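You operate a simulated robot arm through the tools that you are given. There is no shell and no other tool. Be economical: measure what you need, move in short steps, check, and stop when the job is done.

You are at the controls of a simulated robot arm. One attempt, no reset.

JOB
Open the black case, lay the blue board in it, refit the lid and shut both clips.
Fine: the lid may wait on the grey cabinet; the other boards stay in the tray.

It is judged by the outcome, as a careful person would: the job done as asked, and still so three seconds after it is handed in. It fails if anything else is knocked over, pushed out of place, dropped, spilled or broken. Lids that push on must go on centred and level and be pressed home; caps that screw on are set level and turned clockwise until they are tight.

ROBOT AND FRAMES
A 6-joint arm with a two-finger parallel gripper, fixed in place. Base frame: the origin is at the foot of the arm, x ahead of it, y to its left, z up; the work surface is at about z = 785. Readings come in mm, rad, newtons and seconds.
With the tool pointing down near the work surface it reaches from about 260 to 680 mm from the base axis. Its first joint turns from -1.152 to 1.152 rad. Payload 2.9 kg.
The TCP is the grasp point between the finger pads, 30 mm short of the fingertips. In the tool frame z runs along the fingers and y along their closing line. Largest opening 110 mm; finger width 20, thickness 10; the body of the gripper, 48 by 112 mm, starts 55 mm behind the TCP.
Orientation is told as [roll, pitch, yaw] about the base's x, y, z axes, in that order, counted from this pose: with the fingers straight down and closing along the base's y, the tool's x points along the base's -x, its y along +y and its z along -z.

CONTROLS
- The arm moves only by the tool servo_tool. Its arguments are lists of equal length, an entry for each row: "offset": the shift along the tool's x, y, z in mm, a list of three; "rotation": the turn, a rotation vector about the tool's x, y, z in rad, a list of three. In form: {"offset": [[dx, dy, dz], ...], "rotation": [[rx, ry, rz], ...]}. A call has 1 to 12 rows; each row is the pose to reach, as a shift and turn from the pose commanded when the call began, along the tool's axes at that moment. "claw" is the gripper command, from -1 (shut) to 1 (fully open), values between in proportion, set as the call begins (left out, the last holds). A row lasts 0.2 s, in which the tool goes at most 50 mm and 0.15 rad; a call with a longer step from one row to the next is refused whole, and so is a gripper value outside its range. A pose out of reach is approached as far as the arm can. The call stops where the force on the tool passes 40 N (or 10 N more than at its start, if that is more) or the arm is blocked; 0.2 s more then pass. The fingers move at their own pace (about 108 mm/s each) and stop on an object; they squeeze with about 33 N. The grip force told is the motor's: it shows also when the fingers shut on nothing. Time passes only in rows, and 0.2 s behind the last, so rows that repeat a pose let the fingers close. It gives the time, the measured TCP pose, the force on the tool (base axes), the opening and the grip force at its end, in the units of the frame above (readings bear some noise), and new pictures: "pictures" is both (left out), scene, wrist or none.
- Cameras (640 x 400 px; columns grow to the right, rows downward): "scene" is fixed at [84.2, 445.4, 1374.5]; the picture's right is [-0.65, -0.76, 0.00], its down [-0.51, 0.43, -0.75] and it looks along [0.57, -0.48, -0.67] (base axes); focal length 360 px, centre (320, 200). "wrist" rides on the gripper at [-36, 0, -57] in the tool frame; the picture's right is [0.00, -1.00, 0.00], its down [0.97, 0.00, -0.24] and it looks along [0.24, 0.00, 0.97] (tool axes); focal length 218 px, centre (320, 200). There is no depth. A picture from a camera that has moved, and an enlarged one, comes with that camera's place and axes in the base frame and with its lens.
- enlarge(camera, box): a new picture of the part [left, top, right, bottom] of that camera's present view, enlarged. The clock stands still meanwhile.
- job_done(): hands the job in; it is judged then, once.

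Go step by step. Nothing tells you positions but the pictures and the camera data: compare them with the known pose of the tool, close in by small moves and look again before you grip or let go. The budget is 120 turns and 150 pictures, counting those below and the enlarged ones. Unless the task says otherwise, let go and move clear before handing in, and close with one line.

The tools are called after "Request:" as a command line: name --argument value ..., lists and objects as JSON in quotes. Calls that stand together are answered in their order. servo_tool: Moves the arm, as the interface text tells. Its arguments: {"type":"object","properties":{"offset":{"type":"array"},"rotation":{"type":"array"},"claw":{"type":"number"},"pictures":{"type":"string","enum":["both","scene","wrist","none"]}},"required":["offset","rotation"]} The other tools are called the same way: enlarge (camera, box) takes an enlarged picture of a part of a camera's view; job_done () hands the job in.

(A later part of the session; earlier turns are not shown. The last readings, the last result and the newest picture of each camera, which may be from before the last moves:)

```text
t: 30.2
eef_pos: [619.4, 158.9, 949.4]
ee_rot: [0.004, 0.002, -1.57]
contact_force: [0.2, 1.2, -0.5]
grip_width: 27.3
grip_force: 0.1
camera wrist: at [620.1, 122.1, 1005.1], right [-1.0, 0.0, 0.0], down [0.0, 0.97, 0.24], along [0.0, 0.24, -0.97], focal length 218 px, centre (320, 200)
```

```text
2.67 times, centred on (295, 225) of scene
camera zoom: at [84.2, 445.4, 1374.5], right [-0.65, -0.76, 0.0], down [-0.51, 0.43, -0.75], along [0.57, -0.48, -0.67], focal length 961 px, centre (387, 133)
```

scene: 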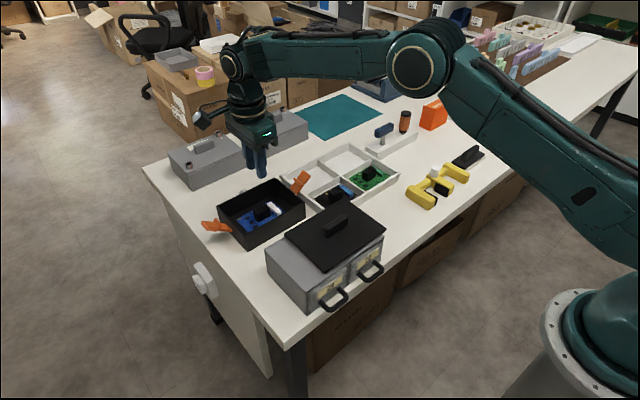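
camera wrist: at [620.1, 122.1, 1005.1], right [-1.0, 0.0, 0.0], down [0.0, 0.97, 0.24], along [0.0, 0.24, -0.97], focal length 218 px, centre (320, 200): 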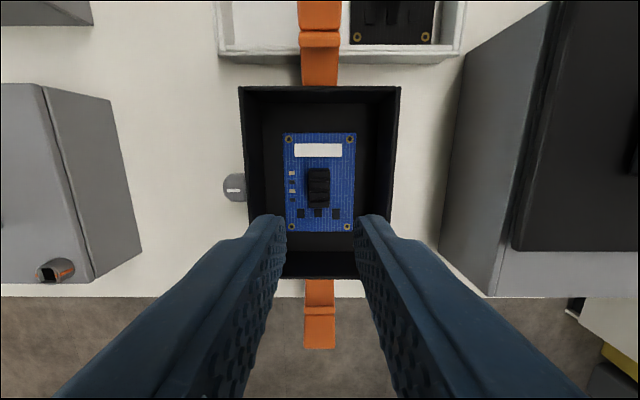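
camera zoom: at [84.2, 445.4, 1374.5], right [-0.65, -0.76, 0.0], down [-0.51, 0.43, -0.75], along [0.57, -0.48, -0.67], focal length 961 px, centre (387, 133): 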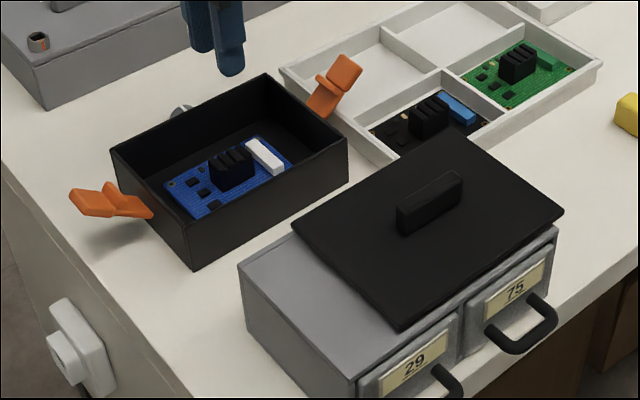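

The board lies flat and centred in the case. Next I fetch the lid, keeping the tool yawed -90° to grip the handle across its thickness.

Request:
servo_tool --offset '[[-8, -40, -10], [-18, -80, -10], [-28, -120, -10], [-38, -160, -10], [-47, -194, -10], [-47, -194, -10]]' --rotation '[[0, 0, 0], [0, 0, 0], [0, 0, 0], [0, 0, 0], [0, 0, 0], [0, 0, 0]]' --claw -0.2 --pictures "wrist"

```text
t: 31.6
eef_pos: [427.8, 112.2, 957.4]
ee_rot: [0.005, 0.002, -1.57]
contact_force: [-0.1, 0.3, 0.1]
grip_width: 44.1
grip_force: 0.0
camera wrist: at [428.6, 74.9, 1013.2], right [-1.0, 0.0, 0.0], down [0.0, 0.97, 0.24], along [0.0, 0.24, -0.97], focal length 218 px, centre (320, 200)
```

wrist: 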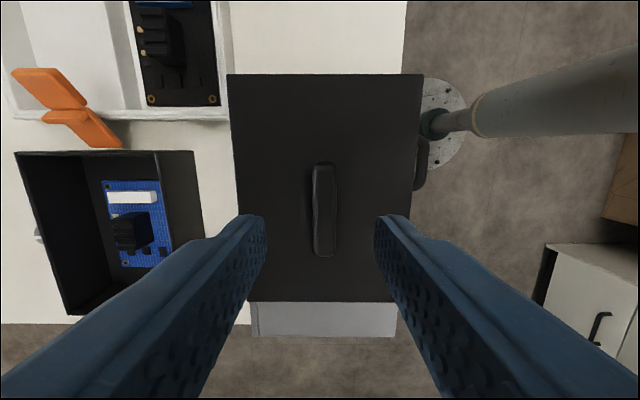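

Handle at ≈(426,113). I align and descend to grip it.

Request:
servo_tool --offset '[[1, -1.5, 25], [1, -1.5, 45], [1, -1.5, 57], [1, -1.5, 57]]' --rotation '[[0, 0, 0], [0, 0, 0], [0, 0, 0], [0, 0, 0]]'

Request:
enlarge --camera "scene" --box '[240, 160, 400, 290]'

```text
t: 32.6
eef_pos: [426.1, 111.7, 900.5]
ee_rot: [0.005, 0.001, -1.571]
contact_force: [-1.3, -0.2, 7.8]
grip_width: 44.6
grip_force: 0.1
camera wrist: at [426.4, 76.2, 956.3], right [-1.0, 0.0, 0.0], down [0.0, 0.97, 0.24], along [0.0, 0.24, -0.97], focal length 218 px, centre (320, 200)
```

scene: 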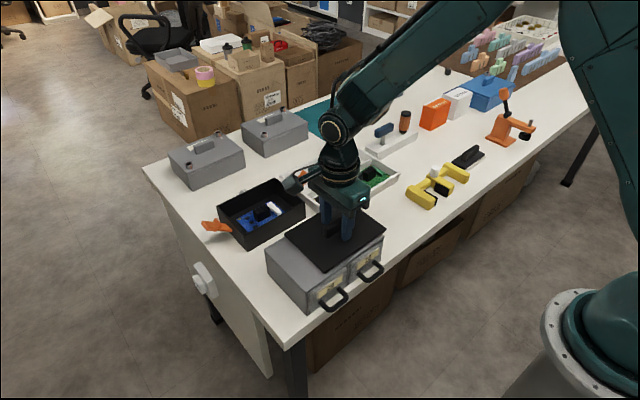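
wrist: 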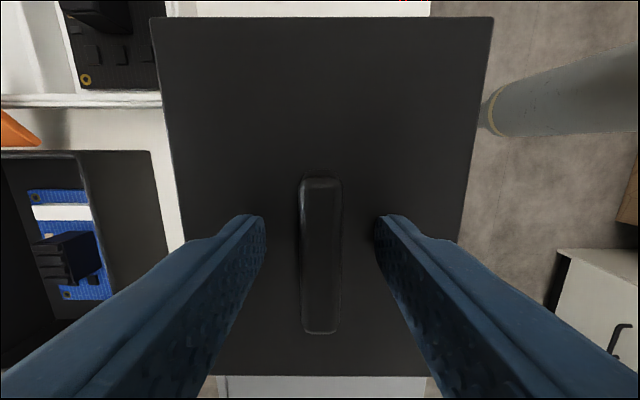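

```text
3.08 times, centred on (320, 225) of scene
camera zoom: at [84.1, 445.4, 1374.5], right [-0.65, -0.76, 0.0], down [-0.51, 0.43, -0.75], along [0.57, -0.48, -0.67], focal length 1109 px, centre (320, 123)
```

zoom: 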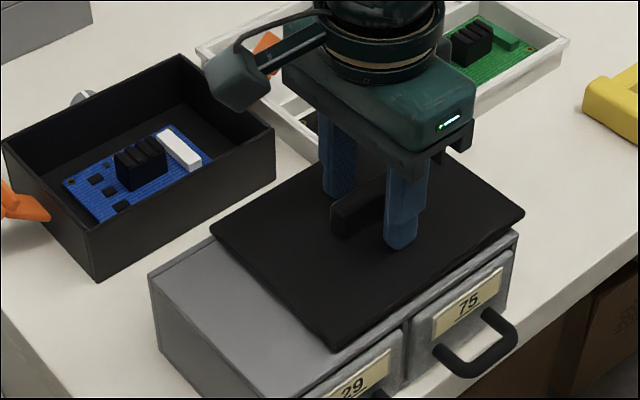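

Tips touch the lid; I rise 2 mm, centre along the handle and close.

Request:
servo_tool --offset '[[0, 0, -2.5], [1.5, 0, -2.5]]' --rotation '[[0, 0, 0], [0, 0, 0]]' --pictures "none"

Request:
servo_tool --offset '[[0, 0, 0], [0, 0, 0], [0, 0, 0]]' --rotation '[[0, 0, 0], [0, 0, 0], [0, 0, 0]]' --claw -1 --pictures "wrist"

```text
t: 33.2
eef_pos: [425.2, 113.8, 902.4]
ee_rot: [0.004, 0.002, -1.572]
contact_force: [-0.6, -0.4, 1.1]
grip_width: 44.0
grip_force: 0.1
```

```text
t: 34.0
eef_pos: [425.0, 115.2, 902.4]
ee_rot: [0.005, 0.002, -1.57]
contact_force: [0.5, 0.9, 1.5]
grip_width: 13.1
grip_force: 33.1
camera wrist: at [426.4, 77.7, 958.6], right [-1.0, 0.0, 0.0], down [0.0, 0.97, 0.24], along [0.0, 0.24, -0.97], focal length 218 px, centre (320, 200)
```

wrist: 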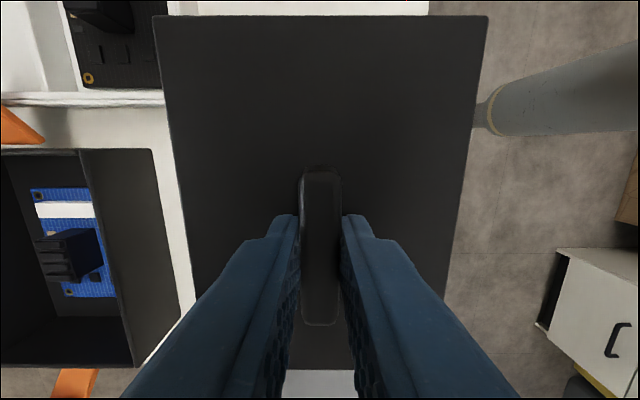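

Gripped. I lift and carry the lid back above the case.

Request:
servo_tool --offset '[[0, 0, -5], [0, 0, -40], [0, 20, -60], [10, 60, -60], [20, 100, -60], [30, 140, -60], [40, 175, -60], [46, 195, -60], [46, 195, -60]]' --rotation '[[0, 0, 0], [0, 0, 0], [0, 0, 0], [0, 0, 0], [0, 0, 0], [0, 0, 0], [0, 0, 0], [0, 0, 0], [0, 0, 0]]'

Request:
enlarge --camera "scene" --box '[180, 110, 340, 260]'

```text
t: 36.0
eef_pos: [620.1, 160.9, 960.9]
ee_rot: [0.003, 0.002, -1.572]
contact_force: [0.2, 0.5, -0.8]
grip_width: 13.0
grip_force: 33.3
camera wrist: at [620.1, 124.7, 1019.0], right [-1.0, 0.0, 0.0], down [0.0, 0.97, 0.24], along [0.0, 0.24, -0.97], focal length 218 px, centre (320, 200)
```

scene: 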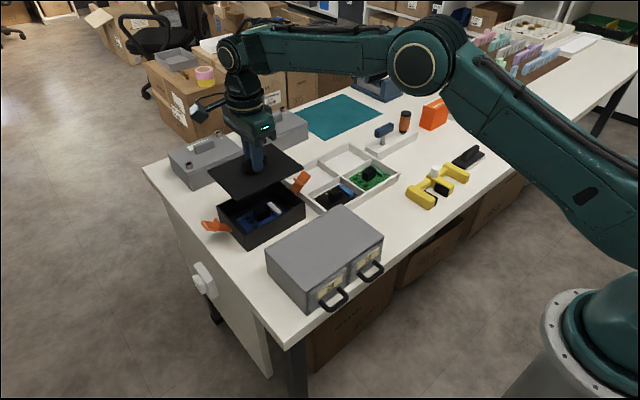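
wrist: 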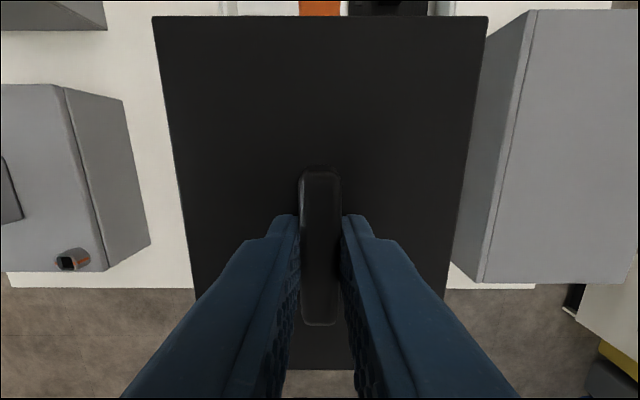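

```text
2.67 times, centred on (260, 185) of scene
camera zoom: at [84.3, 445.4, 1374.5], right [-0.65, -0.76, 0.0], down [-0.51, 0.43, -0.75], along [0.57, -0.48, -0.67], focal length 961 px, centre (480, 240)
```

zoom: 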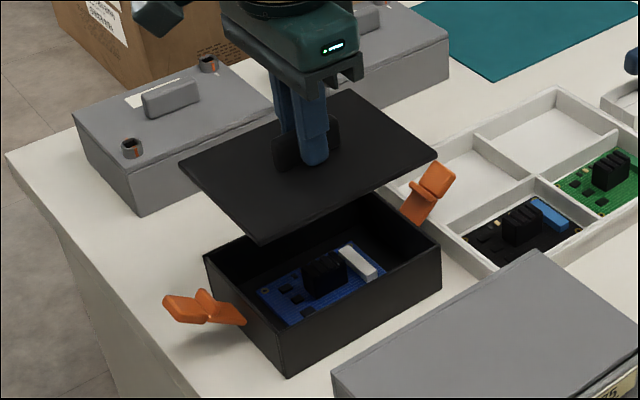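

Level and roughly aligned. I lower to ~12 mm above seat and check alignment.

Request:
servo_tool --offset '[[0, 0, 35], [0, 0, 60], [0, 0, 74], [0, 0, 74]]' --rotation '[[0, 0, 0], [0, 0, 0], [0, 0, 0], [0, 0, 0]]'

Request:
enlarge --camera "scene" --box '[190, 160, 320, 255]'

```text
t: 37.0
eef_pos: [619.2, 161.1, 888.7]
ee_rot: [0.004, 0.002, -1.571]
contact_force: [-0.5, 0.0, -0.7]
grip_width: 12.8
grip_force: 33.3
camera wrist: at [619.7, 124.0, 945.2], right [-1.0, 0.0, 0.0], down [0.0, 0.97, 0.24], along [0.0, 0.24, -0.97], focal length 218 px, centre (320, 200)
```

scene: 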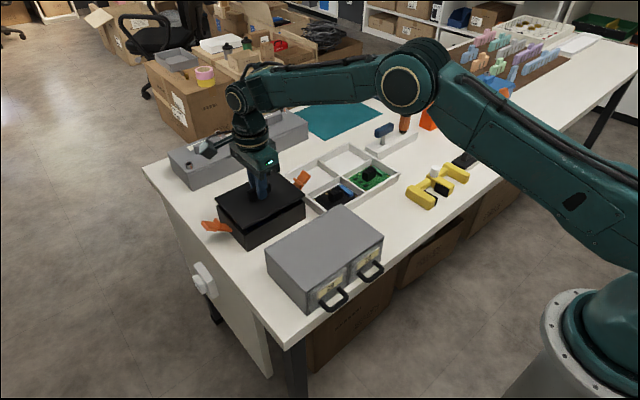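
wrist: 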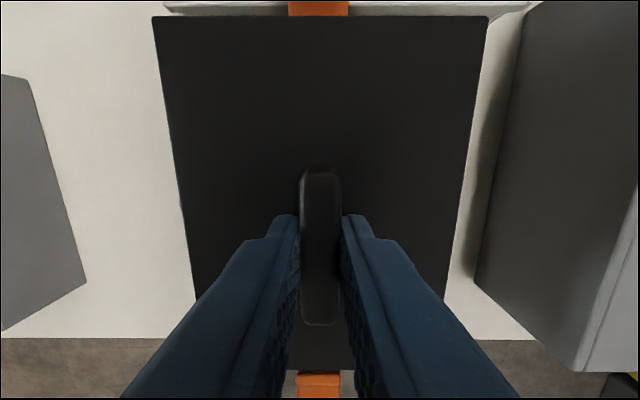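

```text
4.21 times, centred on (255, 208) of scene
camera zoom: at [84.3, 445.4, 1374.5], right [-0.65, -0.76, 0.0], down [-0.51, 0.43, -0.75], along [0.57, -0.48, -0.67], focal length 1518 px, centre (594, 168)
```

zoom: 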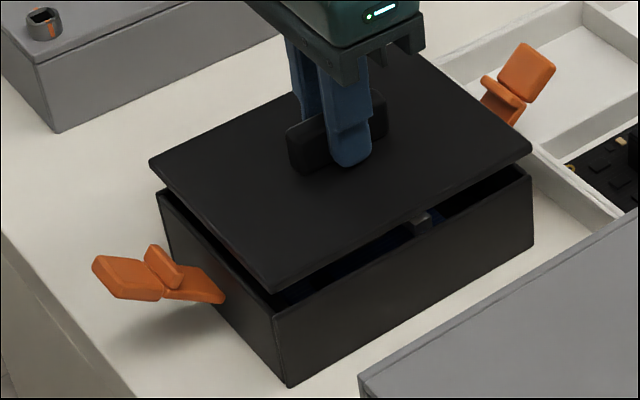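

Nearly aligned. I'll inspect corner alignment and the grey tab under the lid more closely.

Request:
enlarge --camera "scene" --box '[205, 185, 265, 250]'

Request:
enlarge --camera "scene" --box '[255, 175, 315, 225]'

```text
6.15 times, centred on (235, 218) of scene
camera zoom: at [84.3, 445.4, 1374.5], right [-0.65, -0.76, 0.0], down [-0.51, 0.43, -0.75], along [0.57, -0.48, -0.67], focal length 2219 px, centre (843, 92)
```

zoom: 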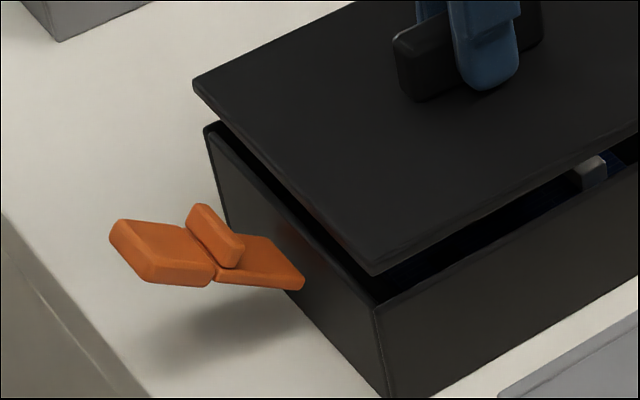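

```text
8.00 times, centred on (285, 200) of scene
camera zoom: at [84.3, 445.4, 1374.5], right [-0.65, -0.76, 0.0], down [-0.51, 0.43, -0.75], along [0.57, -0.48, -0.67], focal length 2884 px, centre (600, 200)
```

zoom: 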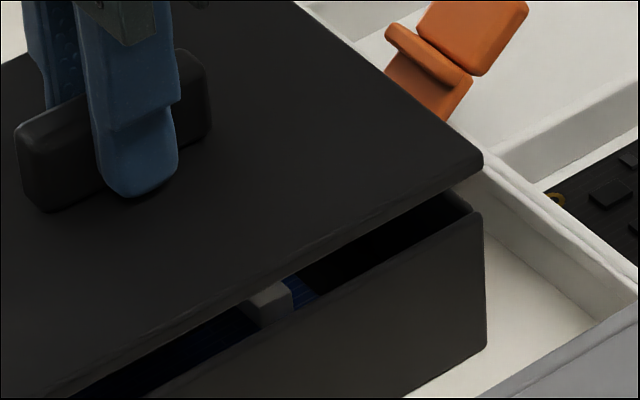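

That tab is just the board's connector seen through the gap, and the lid is aligned within about 1 mm. I lower gently until contact.

Request:
servo_tool --offset '[[0, 0, 3], [0, 0, 6], [0, 0, 8], [0, 0, 10], [0, 0, 11], [0, 0, 12], [0, 0, 13]]' --rotation '[[0, 0, 0], [0, 0, 0], [0, 0, 0], [0, 0, 0], [0, 0, 0], [0, 0, 0], [0, 0, 0]]'

Request:
enlarge --camera "scene" --box '[190, 160, 320, 255]'

```text
t: 38.6
eef_pos: [620.0, 159.8, 876.0]
ee_rot: [0.003, 0.002, -1.572]
contact_force: [0.7, -0.5, -1.2]
grip_width: 13.1
grip_force: 33.0
camera wrist: at [621.1, 124.1, 932.0], right [-1.0, 0.0, 0.0], down [0.0, 0.97, 0.24], along [0.0, 0.24, -0.97], focal length 218 px, centre (320, 200)
```

scene: 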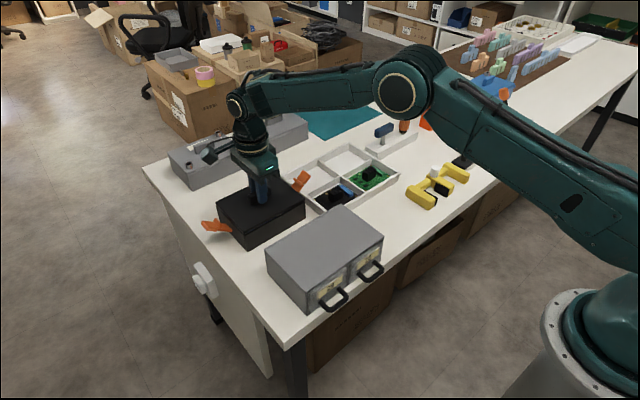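
wrist: 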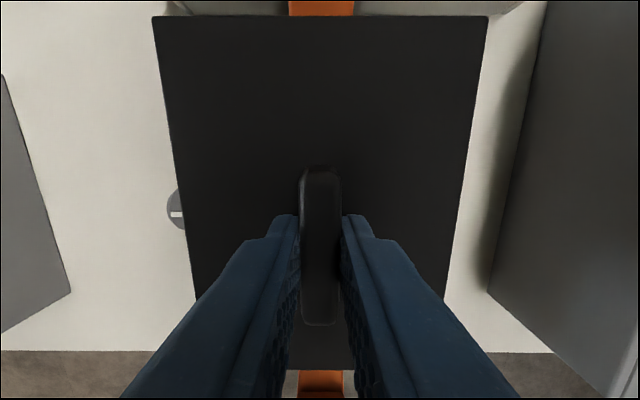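

```text
4.21 times, centred on (255, 208) of scene
camera zoom: at [84.3, 445.4, 1374.5], right [-0.65, -0.76, 0.0], down [-0.51, 0.43, -0.75], along [0.57, -0.48, -0.67], focal length 1518 px, centre (594, 168)
```

zoom: 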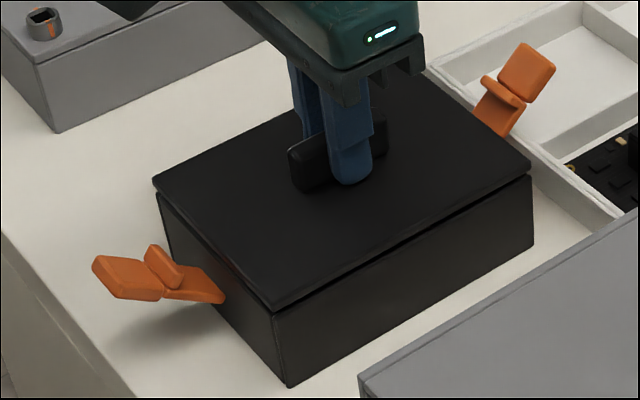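

Aligned and closing the gap. I continue down in 1 mm steps to seat it.

Request:
servo_tool --offset '[[0, 0, 1], [0, 0, 2], [0, 0, 3], [0, 0, 4], [0, 0, 5], [0, 0, 6], [0, 0, 7]]' --rotation '[[0, 0, 0], [0, 0, 0], [0, 0, 0], [0, 0, 0], [0, 0, 0], [0, 0, 0], [0, 0, 0]]'

Request:
enlarge --camera "scene" --box '[190, 160, 320, 255]'

```text
t: 40.2
eef_pos: [621.5, 161.0, 872.9]
ee_rot: [0.009, 0.001, -1.571]
contact_force: [-10.0, -1.5, 28.4]
grip_width: 12.9
grip_force: 32.2
camera wrist: at [621.7, 124.6, 928.4], right [-1.0, 0.0, -0.01], down [0.0, 0.97, 0.24], along [0.01, 0.24, -0.97], focal length 218 px, centre (320, 200)
```

scene: 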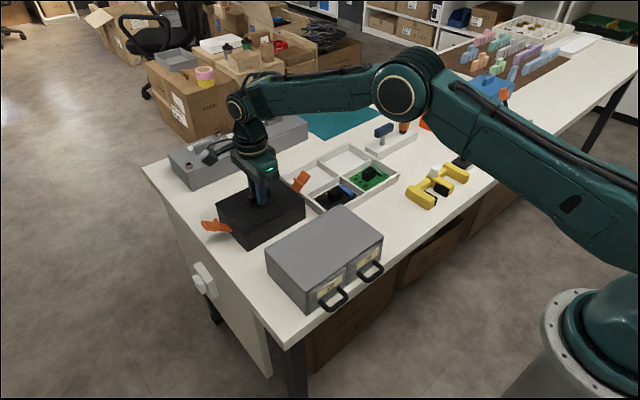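
wrist: 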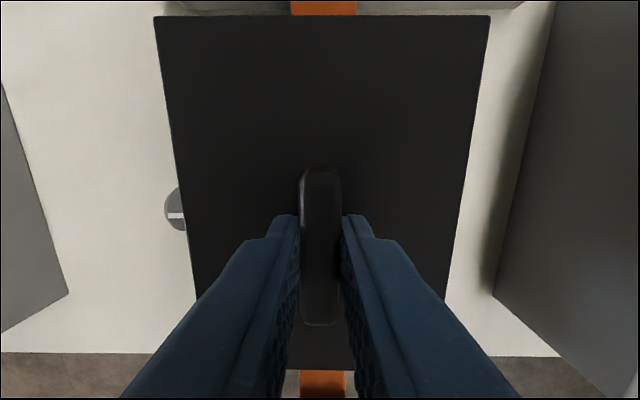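

```text
4.21 times, centred on (255, 208) of scene
camera zoom: at [83.5, 445.3, 1374.6], right [-0.65, -0.76, 0.0], down [-0.51, 0.43, -0.75], along [0.57, -0.48, -0.67], focal length 1518 px, centre (594, 168)
```

zoom: 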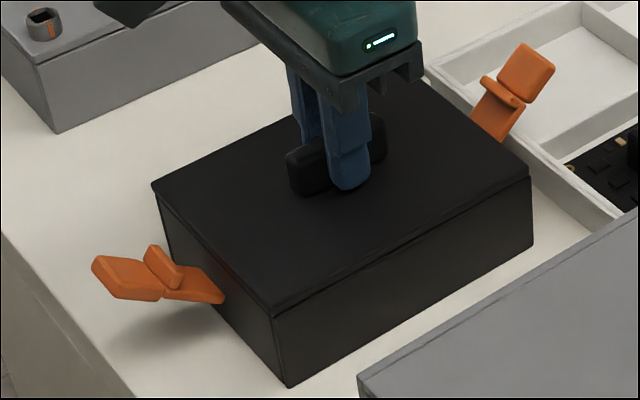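

Lid is down with 28 N. I relieve the pressure and release slightly.

Request:
servo_tool --offset '[[0, 0, -2], [0, 0, -3.5], [0, 0, -3.5]]' --rotation '[[0, 0, 0], [0, 0, 0], [0, 0, 0]]' --pictures "none"

Request:
servo_tool --offset '[[0, 0, 0], [0, 0, 0]]' --rotation '[[0, 0, 0], [0, 0, 0]]' --claw -0.6 --pictures "wrist"

```text
t: 41.0
eef_pos: [620.6, 160.6, 871.9]
ee_rot: [0.004, 0.002, -1.571]
contact_force: [1.6, 2.3, 10.3]
grip_width: 13.1
grip_force: 33.0
```

```text
t: 41.6
eef_pos: [620.7, 159.1, 872.4]
ee_rot: [0.002, 0.0, -1.569]
contact_force: [0.2, -0.8, -0.1]
grip_width: 21.8
grip_force: 0.1
camera wrist: at [621.0, 123.7, 928.0], right [-1.0, 0.0, 0.0], down [0.0, 0.97, 0.24], along [0.0, 0.24, -0.97], focal length 218 px, centre (320, 200)
```

wrist: 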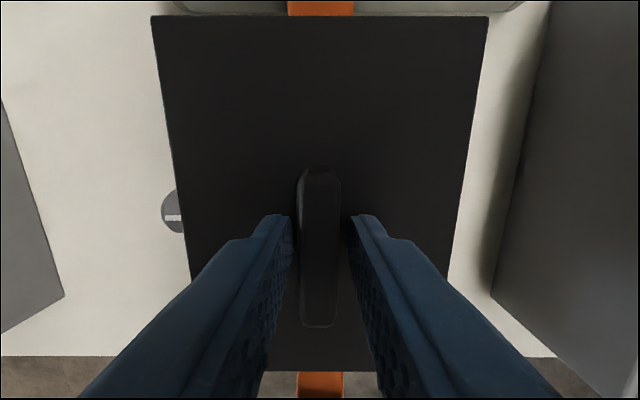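

Released. I press the lid home with both fingertips beside the handle.

Request:
servo_tool --offset '[[0, 0, 2], [0, 0, 4], [0, 0, 6], [0, 0, 7]]' --rotation '[[0, 0, 0], [0, 0, 0], [0, 0, 0], [0, 0, 0]]' --pictures "none"

Request:
servo_tool --offset '[[0, 0, -10], [0, 0, -50], [0, 0, -90], [0, 0, -90]]' --rotation '[[0, 0, 0], [0, 0, 0], [0, 0, 0], [0, 0, 0]]'

Request:
enlarge --camera "scene" --box '[190, 160, 320, 255]'

Request:
enlarge --camera "wrist" --box '[220, 0, 420, 370]'

```text
t: 42.6
eef_pos: [621.6, 161.4, 868.9]
ee_rot: [0.012, 0.003, -1.57]
contact_force: [-8.1, -0.4, 32.6]
grip_width: 24.2
grip_force: 2.1
```

```text
t: 43.6
eef_pos: [619.4, 159.4, 954.4]
ee_rot: [0.004, 0.0, -1.57]
contact_force: [-0.1, 0.1, -0.2]
grip_width: 22.2
grip_force: 0.0
camera wrist: at [620.4, 123.0, 1010.7], right [-1.0, 0.0, 0.0], down [0.0, 0.97, 0.24], along [0.0, 0.24, -0.97], focal length 218 px, centre (320, 200)
```

scene: 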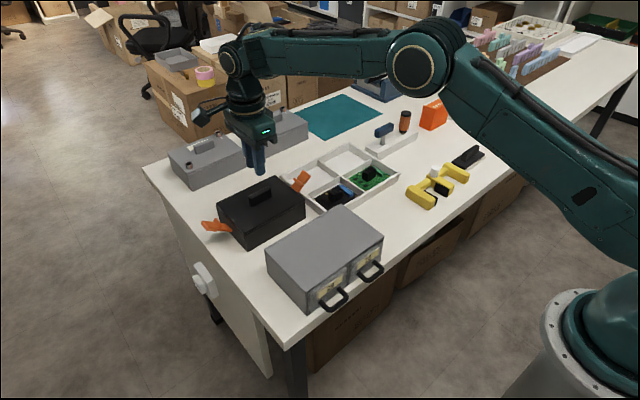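
wrist: 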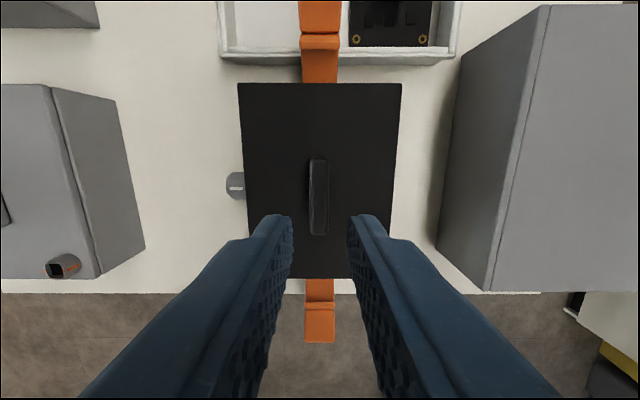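

```text
4.21 times, centred on (255, 208) of scene
camera zoom: at [84.2, 445.4, 1374.5], right [-0.65, -0.76, 0.0], down [-0.51, 0.43, -0.75], along [0.57, -0.48, -0.67], focal length 1518 px, centre (594, 168)
```

zoom: 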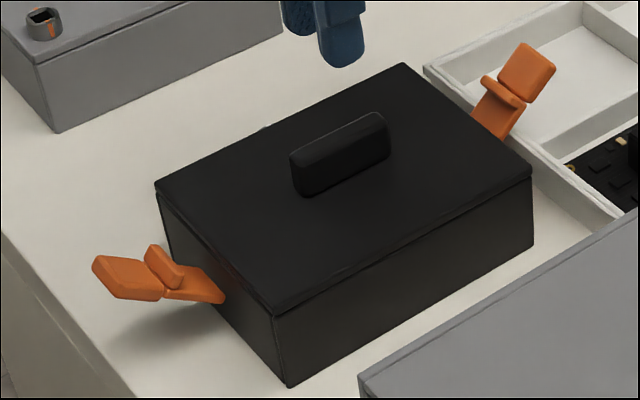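

```text
1.08 times, centred on (320, 185) of wrist
camera zoom: at [620.4, 123.0, 1010.7], right [-1.0, 0.0, 0.0], down [0.0, 0.97, 0.24], along [0.0, 0.24, -0.97], focal length 236 px, centre (320, 216)
```

zoom: 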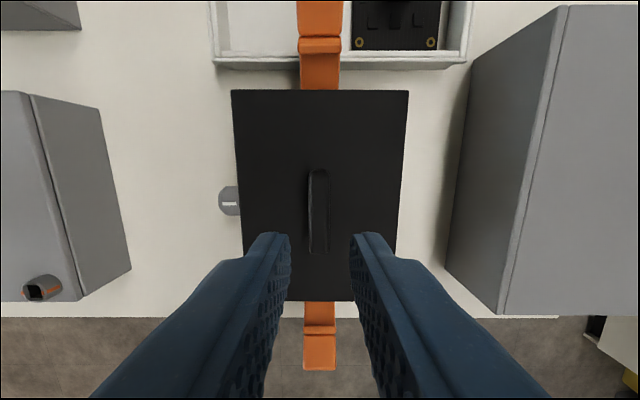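

The lid sits flush and level. Clips: the +y clip hinges at about (620,241,800), ridge ≈(265,840), tip ≈(296,850), so it needs ~40° inward swing. I return to yaw 0 and place the outer finger outside the +y clip.

Request:
servo_tool --offset '[[10, 0, 0], [20, -1, 0], [30, -2, 0], [40, -3, 0], [50, -4, 0], [60, -5, 0], [70, -6, 0], [80, -6, 0], [90, -6, 0], [100, -6, 0], [112, -6, 0], [112, -6, 0]]' --rotation '[[0, 0, -0.143], [0, 0, -0.286], [0, 0, -0.429], [0, 0, -0.572], [0, 0, -0.715], [0, 0, -0.858], [0, 0, -1.0], [0, 0, -1.143], [0, 0, -1.286], [0, 0, -1.429], [0, 0, -1.57], [0, 0, -1.57]]' --claw -0.05

Request:
enlarge --camera "scene" --box '[180, 130, 300, 250]'

```text
t: 46.2
eef_pos: [613.3, 273.4, 954.5]
ee_rot: [0.002, -0.005, 0.002]
contact_force: [0.1, 0.3, -0.2]
grip_width: 52.3
grip_force: 0.0
camera wrist: at [650.9, 272.1, 1011.7], right [0.0, -1.0, 0.0], down [-0.97, 0.0, 0.24], along [-0.24, 0.0, -0.97], focal length 218 px, centre (320, 200)
```

scene: 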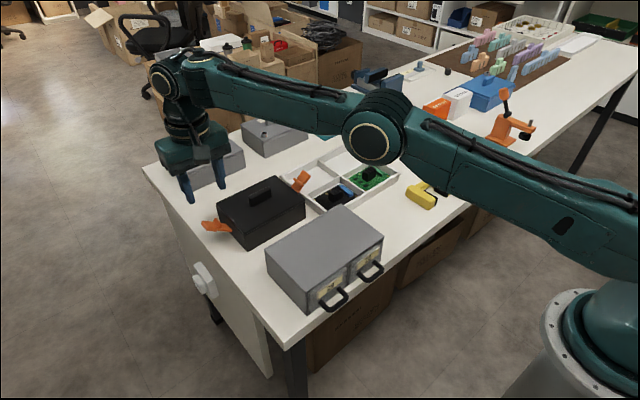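
wrist: 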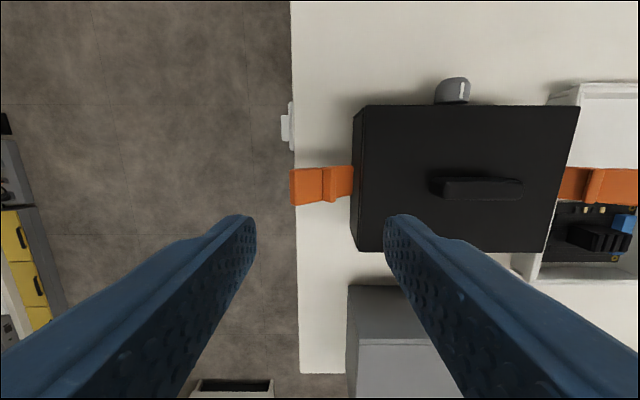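

```text
3.33 times, centred on (240, 190) of scene
camera zoom: at [84.2, 445.4, 1374.5], right [-0.65, -0.76, 0.0], down [-0.51, 0.43, -0.75], along [0.57, -0.48, -0.67], focal length 1202 px, centre (587, 233)
```

zoom: 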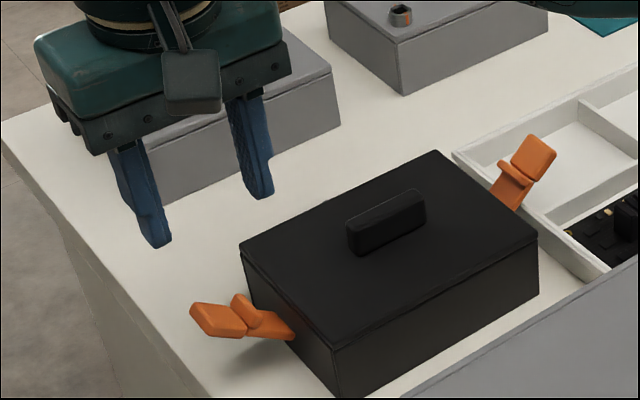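

Outer finger is ~3 mm outside the clip tip. I shift out a bit more and descend to tips z≈844 (just above the lid).

Request:
servo_tool --offset '[[-5, 4, 30], [-5, 4, 60], [-5, 4, 79], [-5, 4, 79]]' --rotation '[[0, 0, 0], [0, 0, 0], [0, 0, 0], [0, 0, 0]]'

Request:
enlarge --camera "scene" --box '[180, 150, 300, 250]'

```text
t: 47.2
eef_pos: [619.4, 276.7, 875.0]
ee_rot: [0.001, -0.002, 0.001]
contact_force: [0.1, 0.4, 0.2]
grip_width: 52.1
grip_force: 0.0
camera wrist: at [656.8, 276.2, 932.0], right [0.0, -1.0, 0.0], down [-0.97, 0.0, 0.24], along [-0.24, 0.0, -0.97], focal length 218 px, centre (320, 200)
```

scene: 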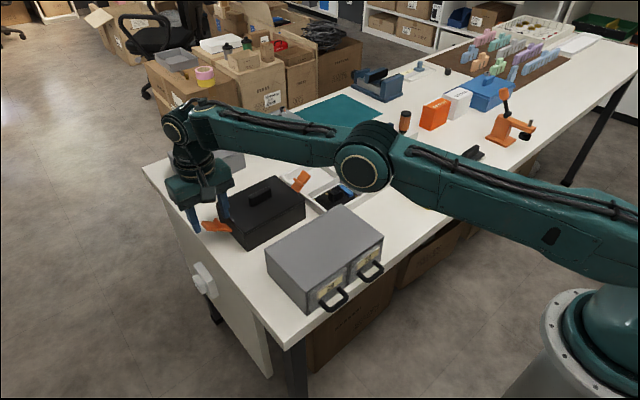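
wrist: 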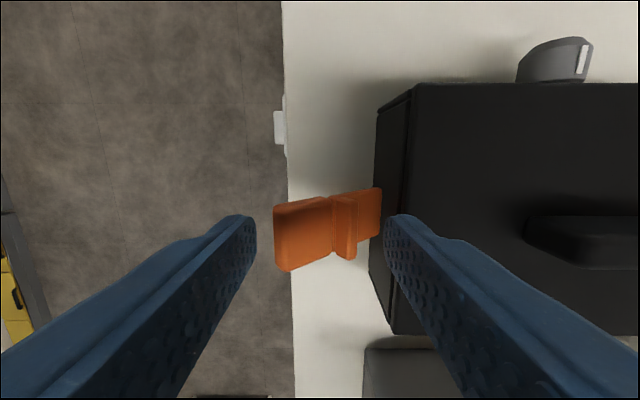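

```text
4.00 times, centred on (240, 200) of scene
camera zoom: at [84.2, 445.4, 1374.5], right [-0.65, -0.76, 0.0], down [-0.51, 0.43, -0.75], along [0.57, -0.48, -0.67], focal length 1442 px, centre (640, 200)
```

zoom: 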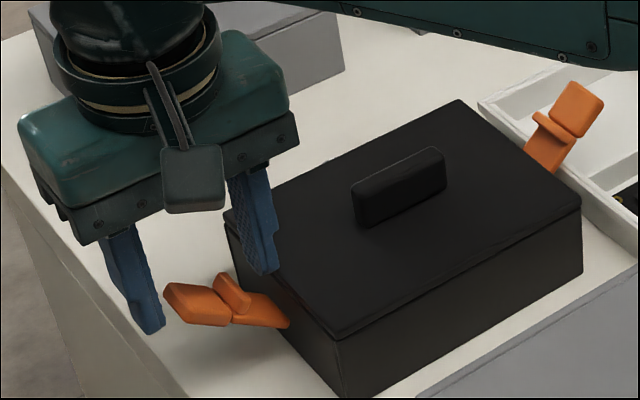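

Fingers straddle the clip. I sweep inward (-y) slowly and watch force.

Request:
servo_tool --offset '[[0, -4, 0], [0, -8, 0], [0, -12, 0], [0, -16, 0], [0, -20, 0]]' --rotation '[[0, 0, 0], [0, 0, 0], [0, 0, 0], [0, 0, 0], [0, 0, 0]]'

Request:
enlarge --camera "scene" --box '[180, 150, 300, 250]'

```text
t: 48.4
eef_pos: [618.9, 255.9, 876.4]
ee_rot: [0.0, -0.003, -0.002]
contact_force: [0.3, 0.2, 0.3]
grip_width: 52.2
grip_force: 0.1
camera wrist: at [656.4, 255.3, 932.5], right [0.0, -1.0, 0.0], down [-0.97, 0.0, 0.24], along [-0.24, 0.0, -0.97], focal length 218 px, centre (320, 200)
```

scene: 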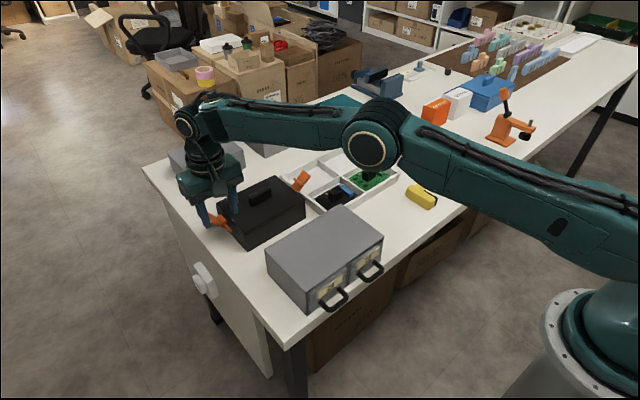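
wrist: 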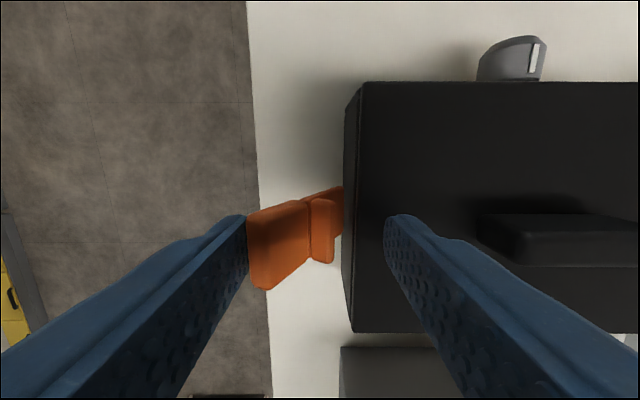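

```text
4.00 times, centred on (240, 200) of scene
camera zoom: at [84.3, 445.4, 1374.5], right [-0.65, -0.76, 0.0], down [-0.51, 0.43, -0.75], along [0.57, -0.48, -0.67], focal length 1442 px, centre (640, 200)
```

zoom: 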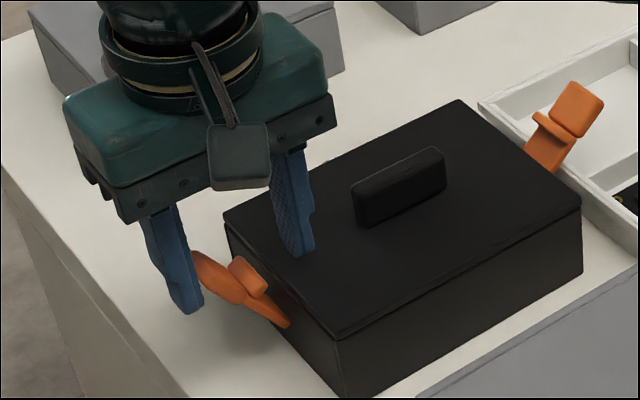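

The clip swings up freely. I continue inward.

Request:
servo_tool --offset '[[0, -4, 0], [0, -8, 0], [0, -12, 0], [0, -15, 0], [0, -18, 0], [0, -21, 0]]' --rotation '[[0, 0, 0], [0, 0, 0], [0, 0, 0], [0, 0, 0], [0, 0, 0], [0, 0, 0]]'

Request:
enlarge --camera "scene" --box '[180, 150, 300, 250]'

```text
t: 49.8
eef_pos: [619.9, 236.1, 877.4]
ee_rot: [0.003, -0.003, 0.0]
contact_force: [-0.3, -0.8, 0.0]
grip_width: 52.3
grip_force: 0.0
camera wrist: at [656.3, 235.4, 933.2], right [0.0, -1.0, 0.0], down [-0.97, 0.0, 0.24], along [-0.24, 0.0, -0.97], focal length 218 px, centre (320, 200)
```

scene: 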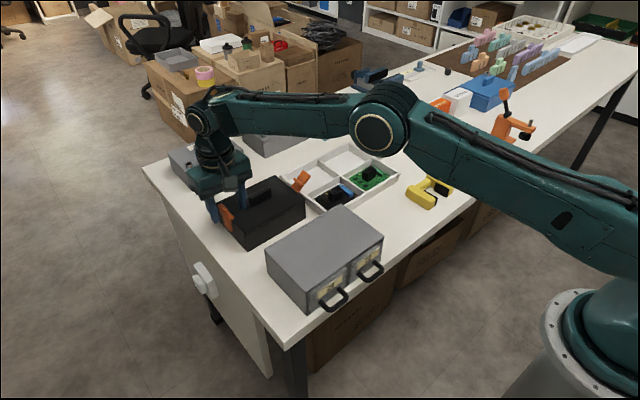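
wrist: 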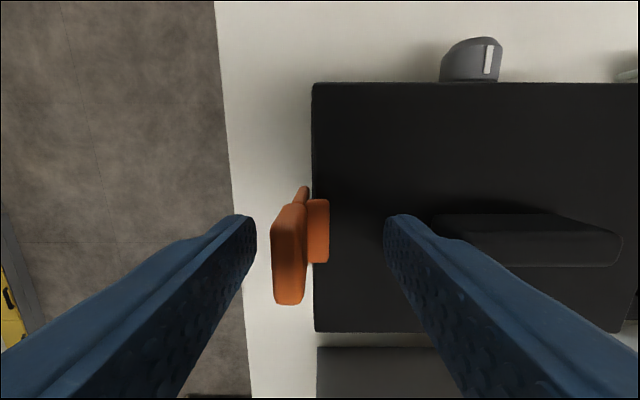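

```text
4.00 times, centred on (240, 200) of scene
camera zoom: at [84.2, 445.4, 1374.5], right [-0.65, -0.76, 0.0], down [-0.51, 0.43, -0.75], along [0.57, -0.48, -0.67], focal length 1442 px, centre (640, 200)
```

zoom: 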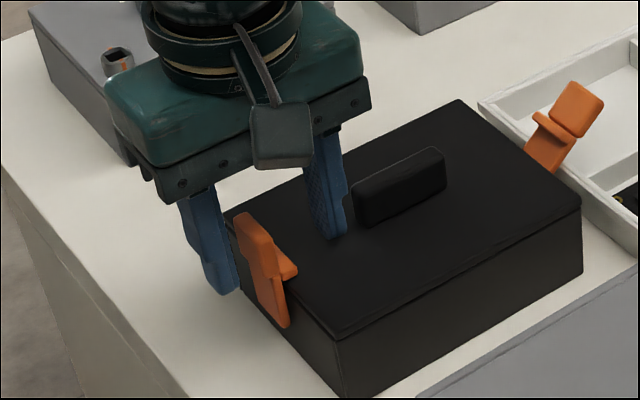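

The clip snapped over past the finger. I narrow the fingers and nudge it a little further to confirm it is fully home.

Request:
servo_tool --offset '[[0, 0, 0], [0, 0, 0], [0, -3, 0], [0, -5, 0], [0, -7, 0], [0, -9, 0]]' --rotation '[[0, 0, 0], [0, 0, 0], [0, 0, 0], [0, 0, 0], [0, 0, 0], [0, 0, 0]]' --claw -0.27

Request:
enlarge --camera "scene" --box '[180, 150, 300, 250]'

```text
t: 51.2
eef_pos: [619.1, 229.3, 876.9]
ee_rot: [0.002, -0.004, 0.001]
contact_force: [2.1, 9.2, -1.8]
grip_width: 44.5
grip_force: 4.3
camera wrist: at [656.0, 227.7, 933.1], right [0.0, -1.0, 0.0], down [-0.97, 0.0, 0.23], along [-0.23, 0.0, -0.97], focal length 218 px, centre (320, 200)
```

scene: 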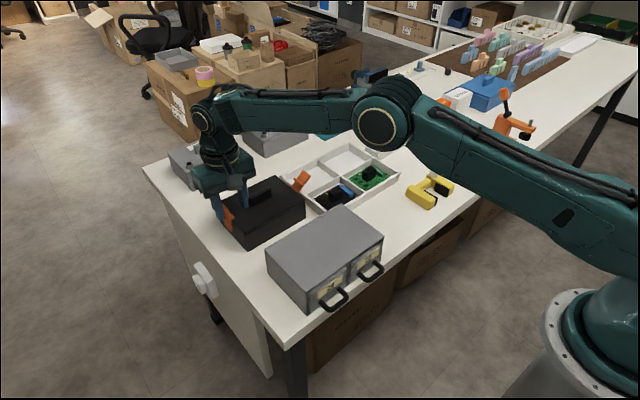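
wrist: 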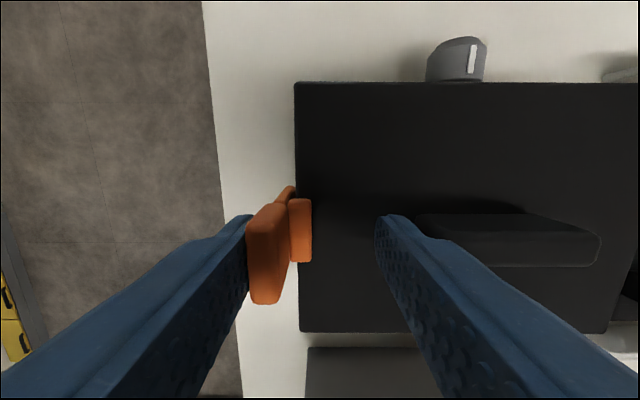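

```text
4.00 times, centred on (240, 200) of scene
camera zoom: at [84.3, 445.7, 1374.4], right [-0.65, -0.76, 0.0], down [-0.51, 0.43, -0.75], along [0.57, -0.48, -0.67], focal length 1442 px, centre (640, 200)
```

zoom: 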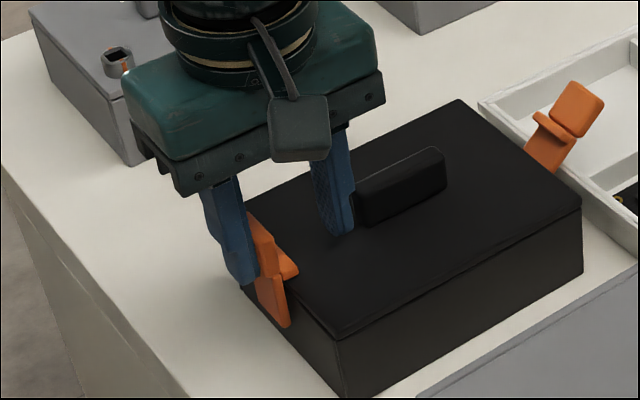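

The clip is home (9 N, case hasn't shifted). I back off, rise, and go look at the -y clip.

Request:
servo_tool --offset '[[0, 6, 0], [0, 6, -30], [0, 6, -70], [0, -30, -80], [0, -70, -80], [0, -110, -80], [0, -150, -80], [0, -185, -80], [0, -185, -80]]' --rotation '[[0, 0, 0], [0, 0, 0], [0, 0, 0], [0, 0, 0], [0, 0, 0], [0, 0, 0], [0, 0, 0], [0, 0, 0], [0, 0, 0]]' --claw -0.05

Request:
enlarge --camera "scene" --box '[190, 140, 340, 250]'

```text
t: 53.2
eef_pos: [621.4, 38.5, 955.8]
ee_rot: [0.002, -0.004, 0.001]
contact_force: [-0.2, -0.6, 0.8]
grip_width: 52.3
grip_force: 0.1
camera wrist: at [657.6, 38.4, 1013.0], right [0.0, -1.0, 0.0], down [-0.97, 0.0, 0.24], along [-0.24, 0.0, -0.97], focal length 218 px, centre (320, 200)
```

scene: 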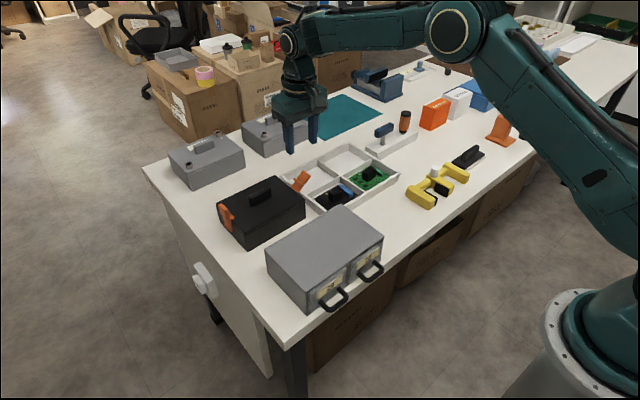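
wrist: 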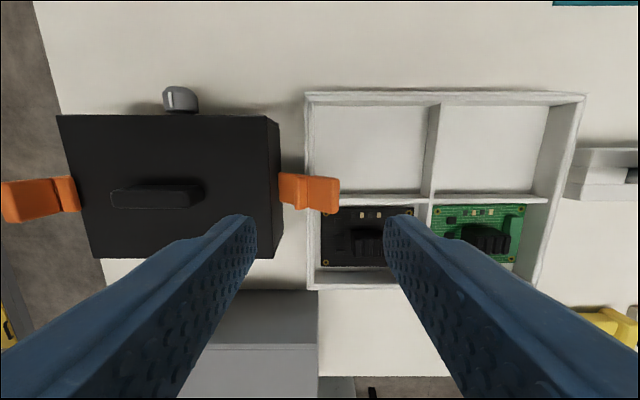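

```text
3.64 times, centred on (265, 195) of scene
camera zoom: at [84.3, 445.4, 1374.5], right [-0.65, -0.76, 0.0], down [-0.51, 0.43, -0.75], along [0.57, -0.48, -0.67], focal length 1311 px, centre (520, 218)
```

zoom: 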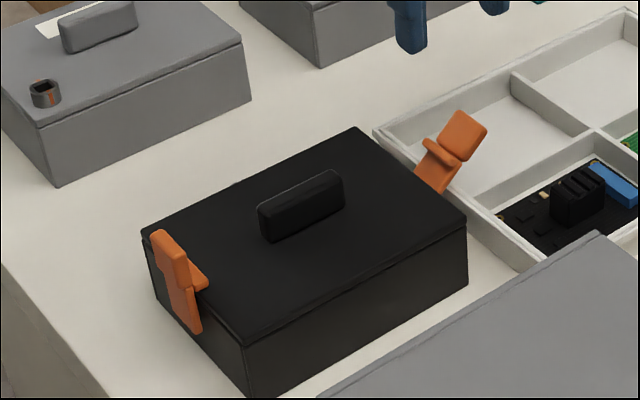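

Same geometry mirrored: tip ≈(621,23,848). I position at y≈43.5 and descend.

Request:
servo_tool --offset '[[1, 4.5, 30], [1, 4.5, 60], [1, 4.5, 79], [1, 4.5, 79]]' --rotation '[[0, 0, 0], [0, 0, 0], [0, 0, 0], [0, 0, 0]]'

Request:
enlarge --camera "scene" --box '[220, 120, 360, 230]'

```text
t: 54.2
eef_pos: [618.6, 45.7, 874.7]
ee_rot: [0.002, -0.003, 0.001]
contact_force: [0.5, 0.5, 0.1]
grip_width: 52.3
grip_force: 0.0
camera wrist: at [655.8, 44.5, 931.5], right [0.0, -1.0, 0.0], down [-0.97, 0.0, 0.24], along [-0.24, 0.0, -0.97], focal length 218 px, centre (320, 200)
```

scene: 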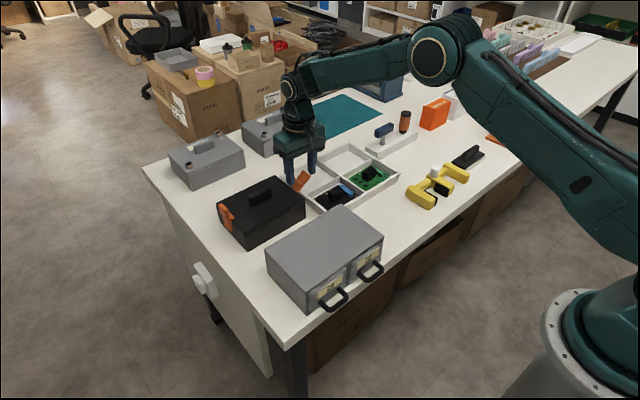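
wrist: 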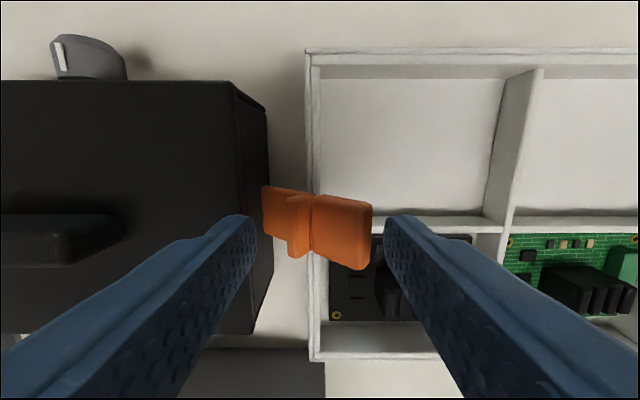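

```text
3.64 times, centred on (290, 175) of scene
camera zoom: at [84.3, 445.4, 1374.5], right [-0.65, -0.76, 0.0], down [-0.51, 0.43, -0.75], along [0.57, -0.48, -0.67], focal length 1311 px, centre (429, 291)
```

zoom: 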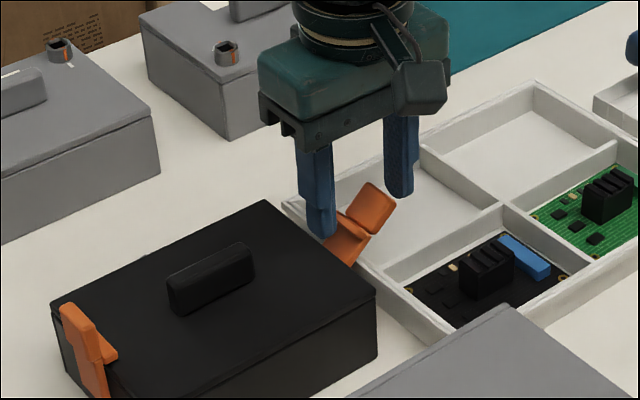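

Straddling the -y clip correctly. I sweep toward +y.

Request:
servo_tool --offset '[[0, 4, 0], [0, 8, 0], [0, 12, 0], [0, 16, 0], [0, 20, 0], [0, 24, 0], [0, 28, 0], [0, 32, 0], [0, 36, 0], [0, 40, 0]]' --rotation '[[0, 0, 0], [0, 0, 0], [0, 0, 0], [0, 0, 0], [0, 0, 0], [0, 0, 0], [0, 0, 0], [0, 0, 0], [0, 0, 0], [0, 0, 0]]'

Request:
enlarge --camera "scene" --box '[190, 140, 340, 250]'

```text
t: 56.4
eef_pos: [617.1, 87.9, 876.9]
ee_rot: [0.004, -0.002, 0.002]
contact_force: [-0.5, 0.3, -0.7]
grip_width: 52.2
grip_force: 0.1
camera wrist: at [655.0, 86.1, 933.9], right [0.0, -1.0, 0.0], down [-0.97, 0.0, 0.24], along [-0.24, 0.0, -0.97], focal length 218 px, centre (320, 200)
```

scene: 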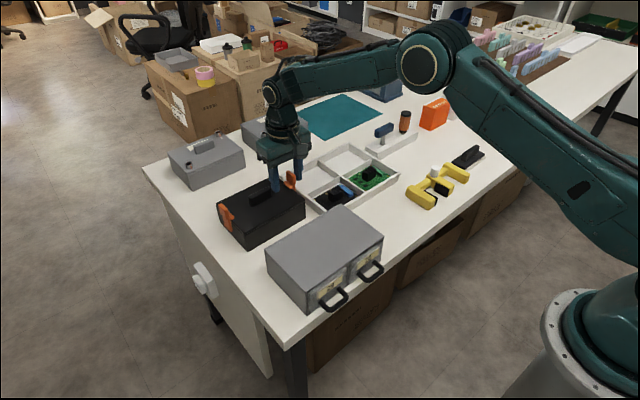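
wrist: 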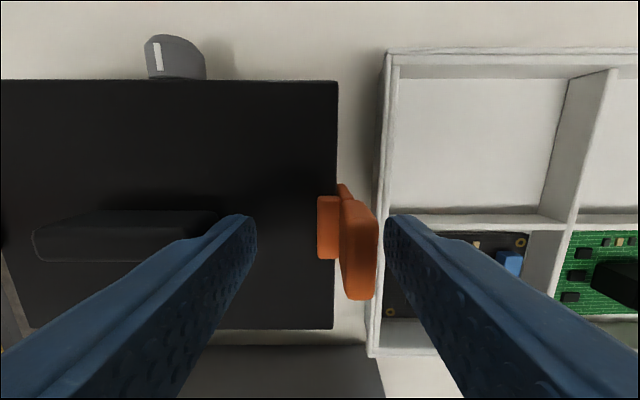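

```text
3.64 times, centred on (265, 195) of scene
camera zoom: at [84.3, 445.4, 1374.5], right [-0.65, -0.76, 0.0], down [-0.51, 0.43, -0.75], along [0.57, -0.48, -0.67], focal length 1311 px, centre (520, 218)
```

zoom: 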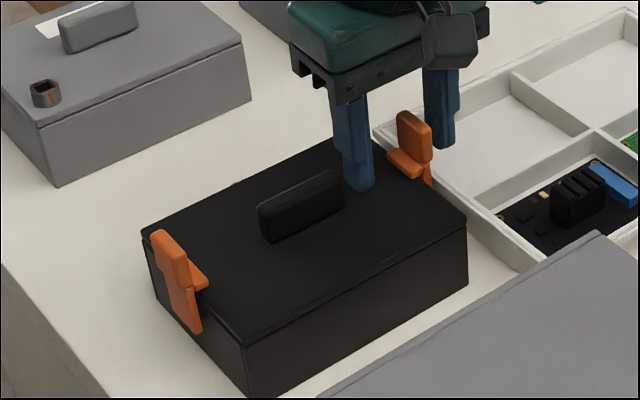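

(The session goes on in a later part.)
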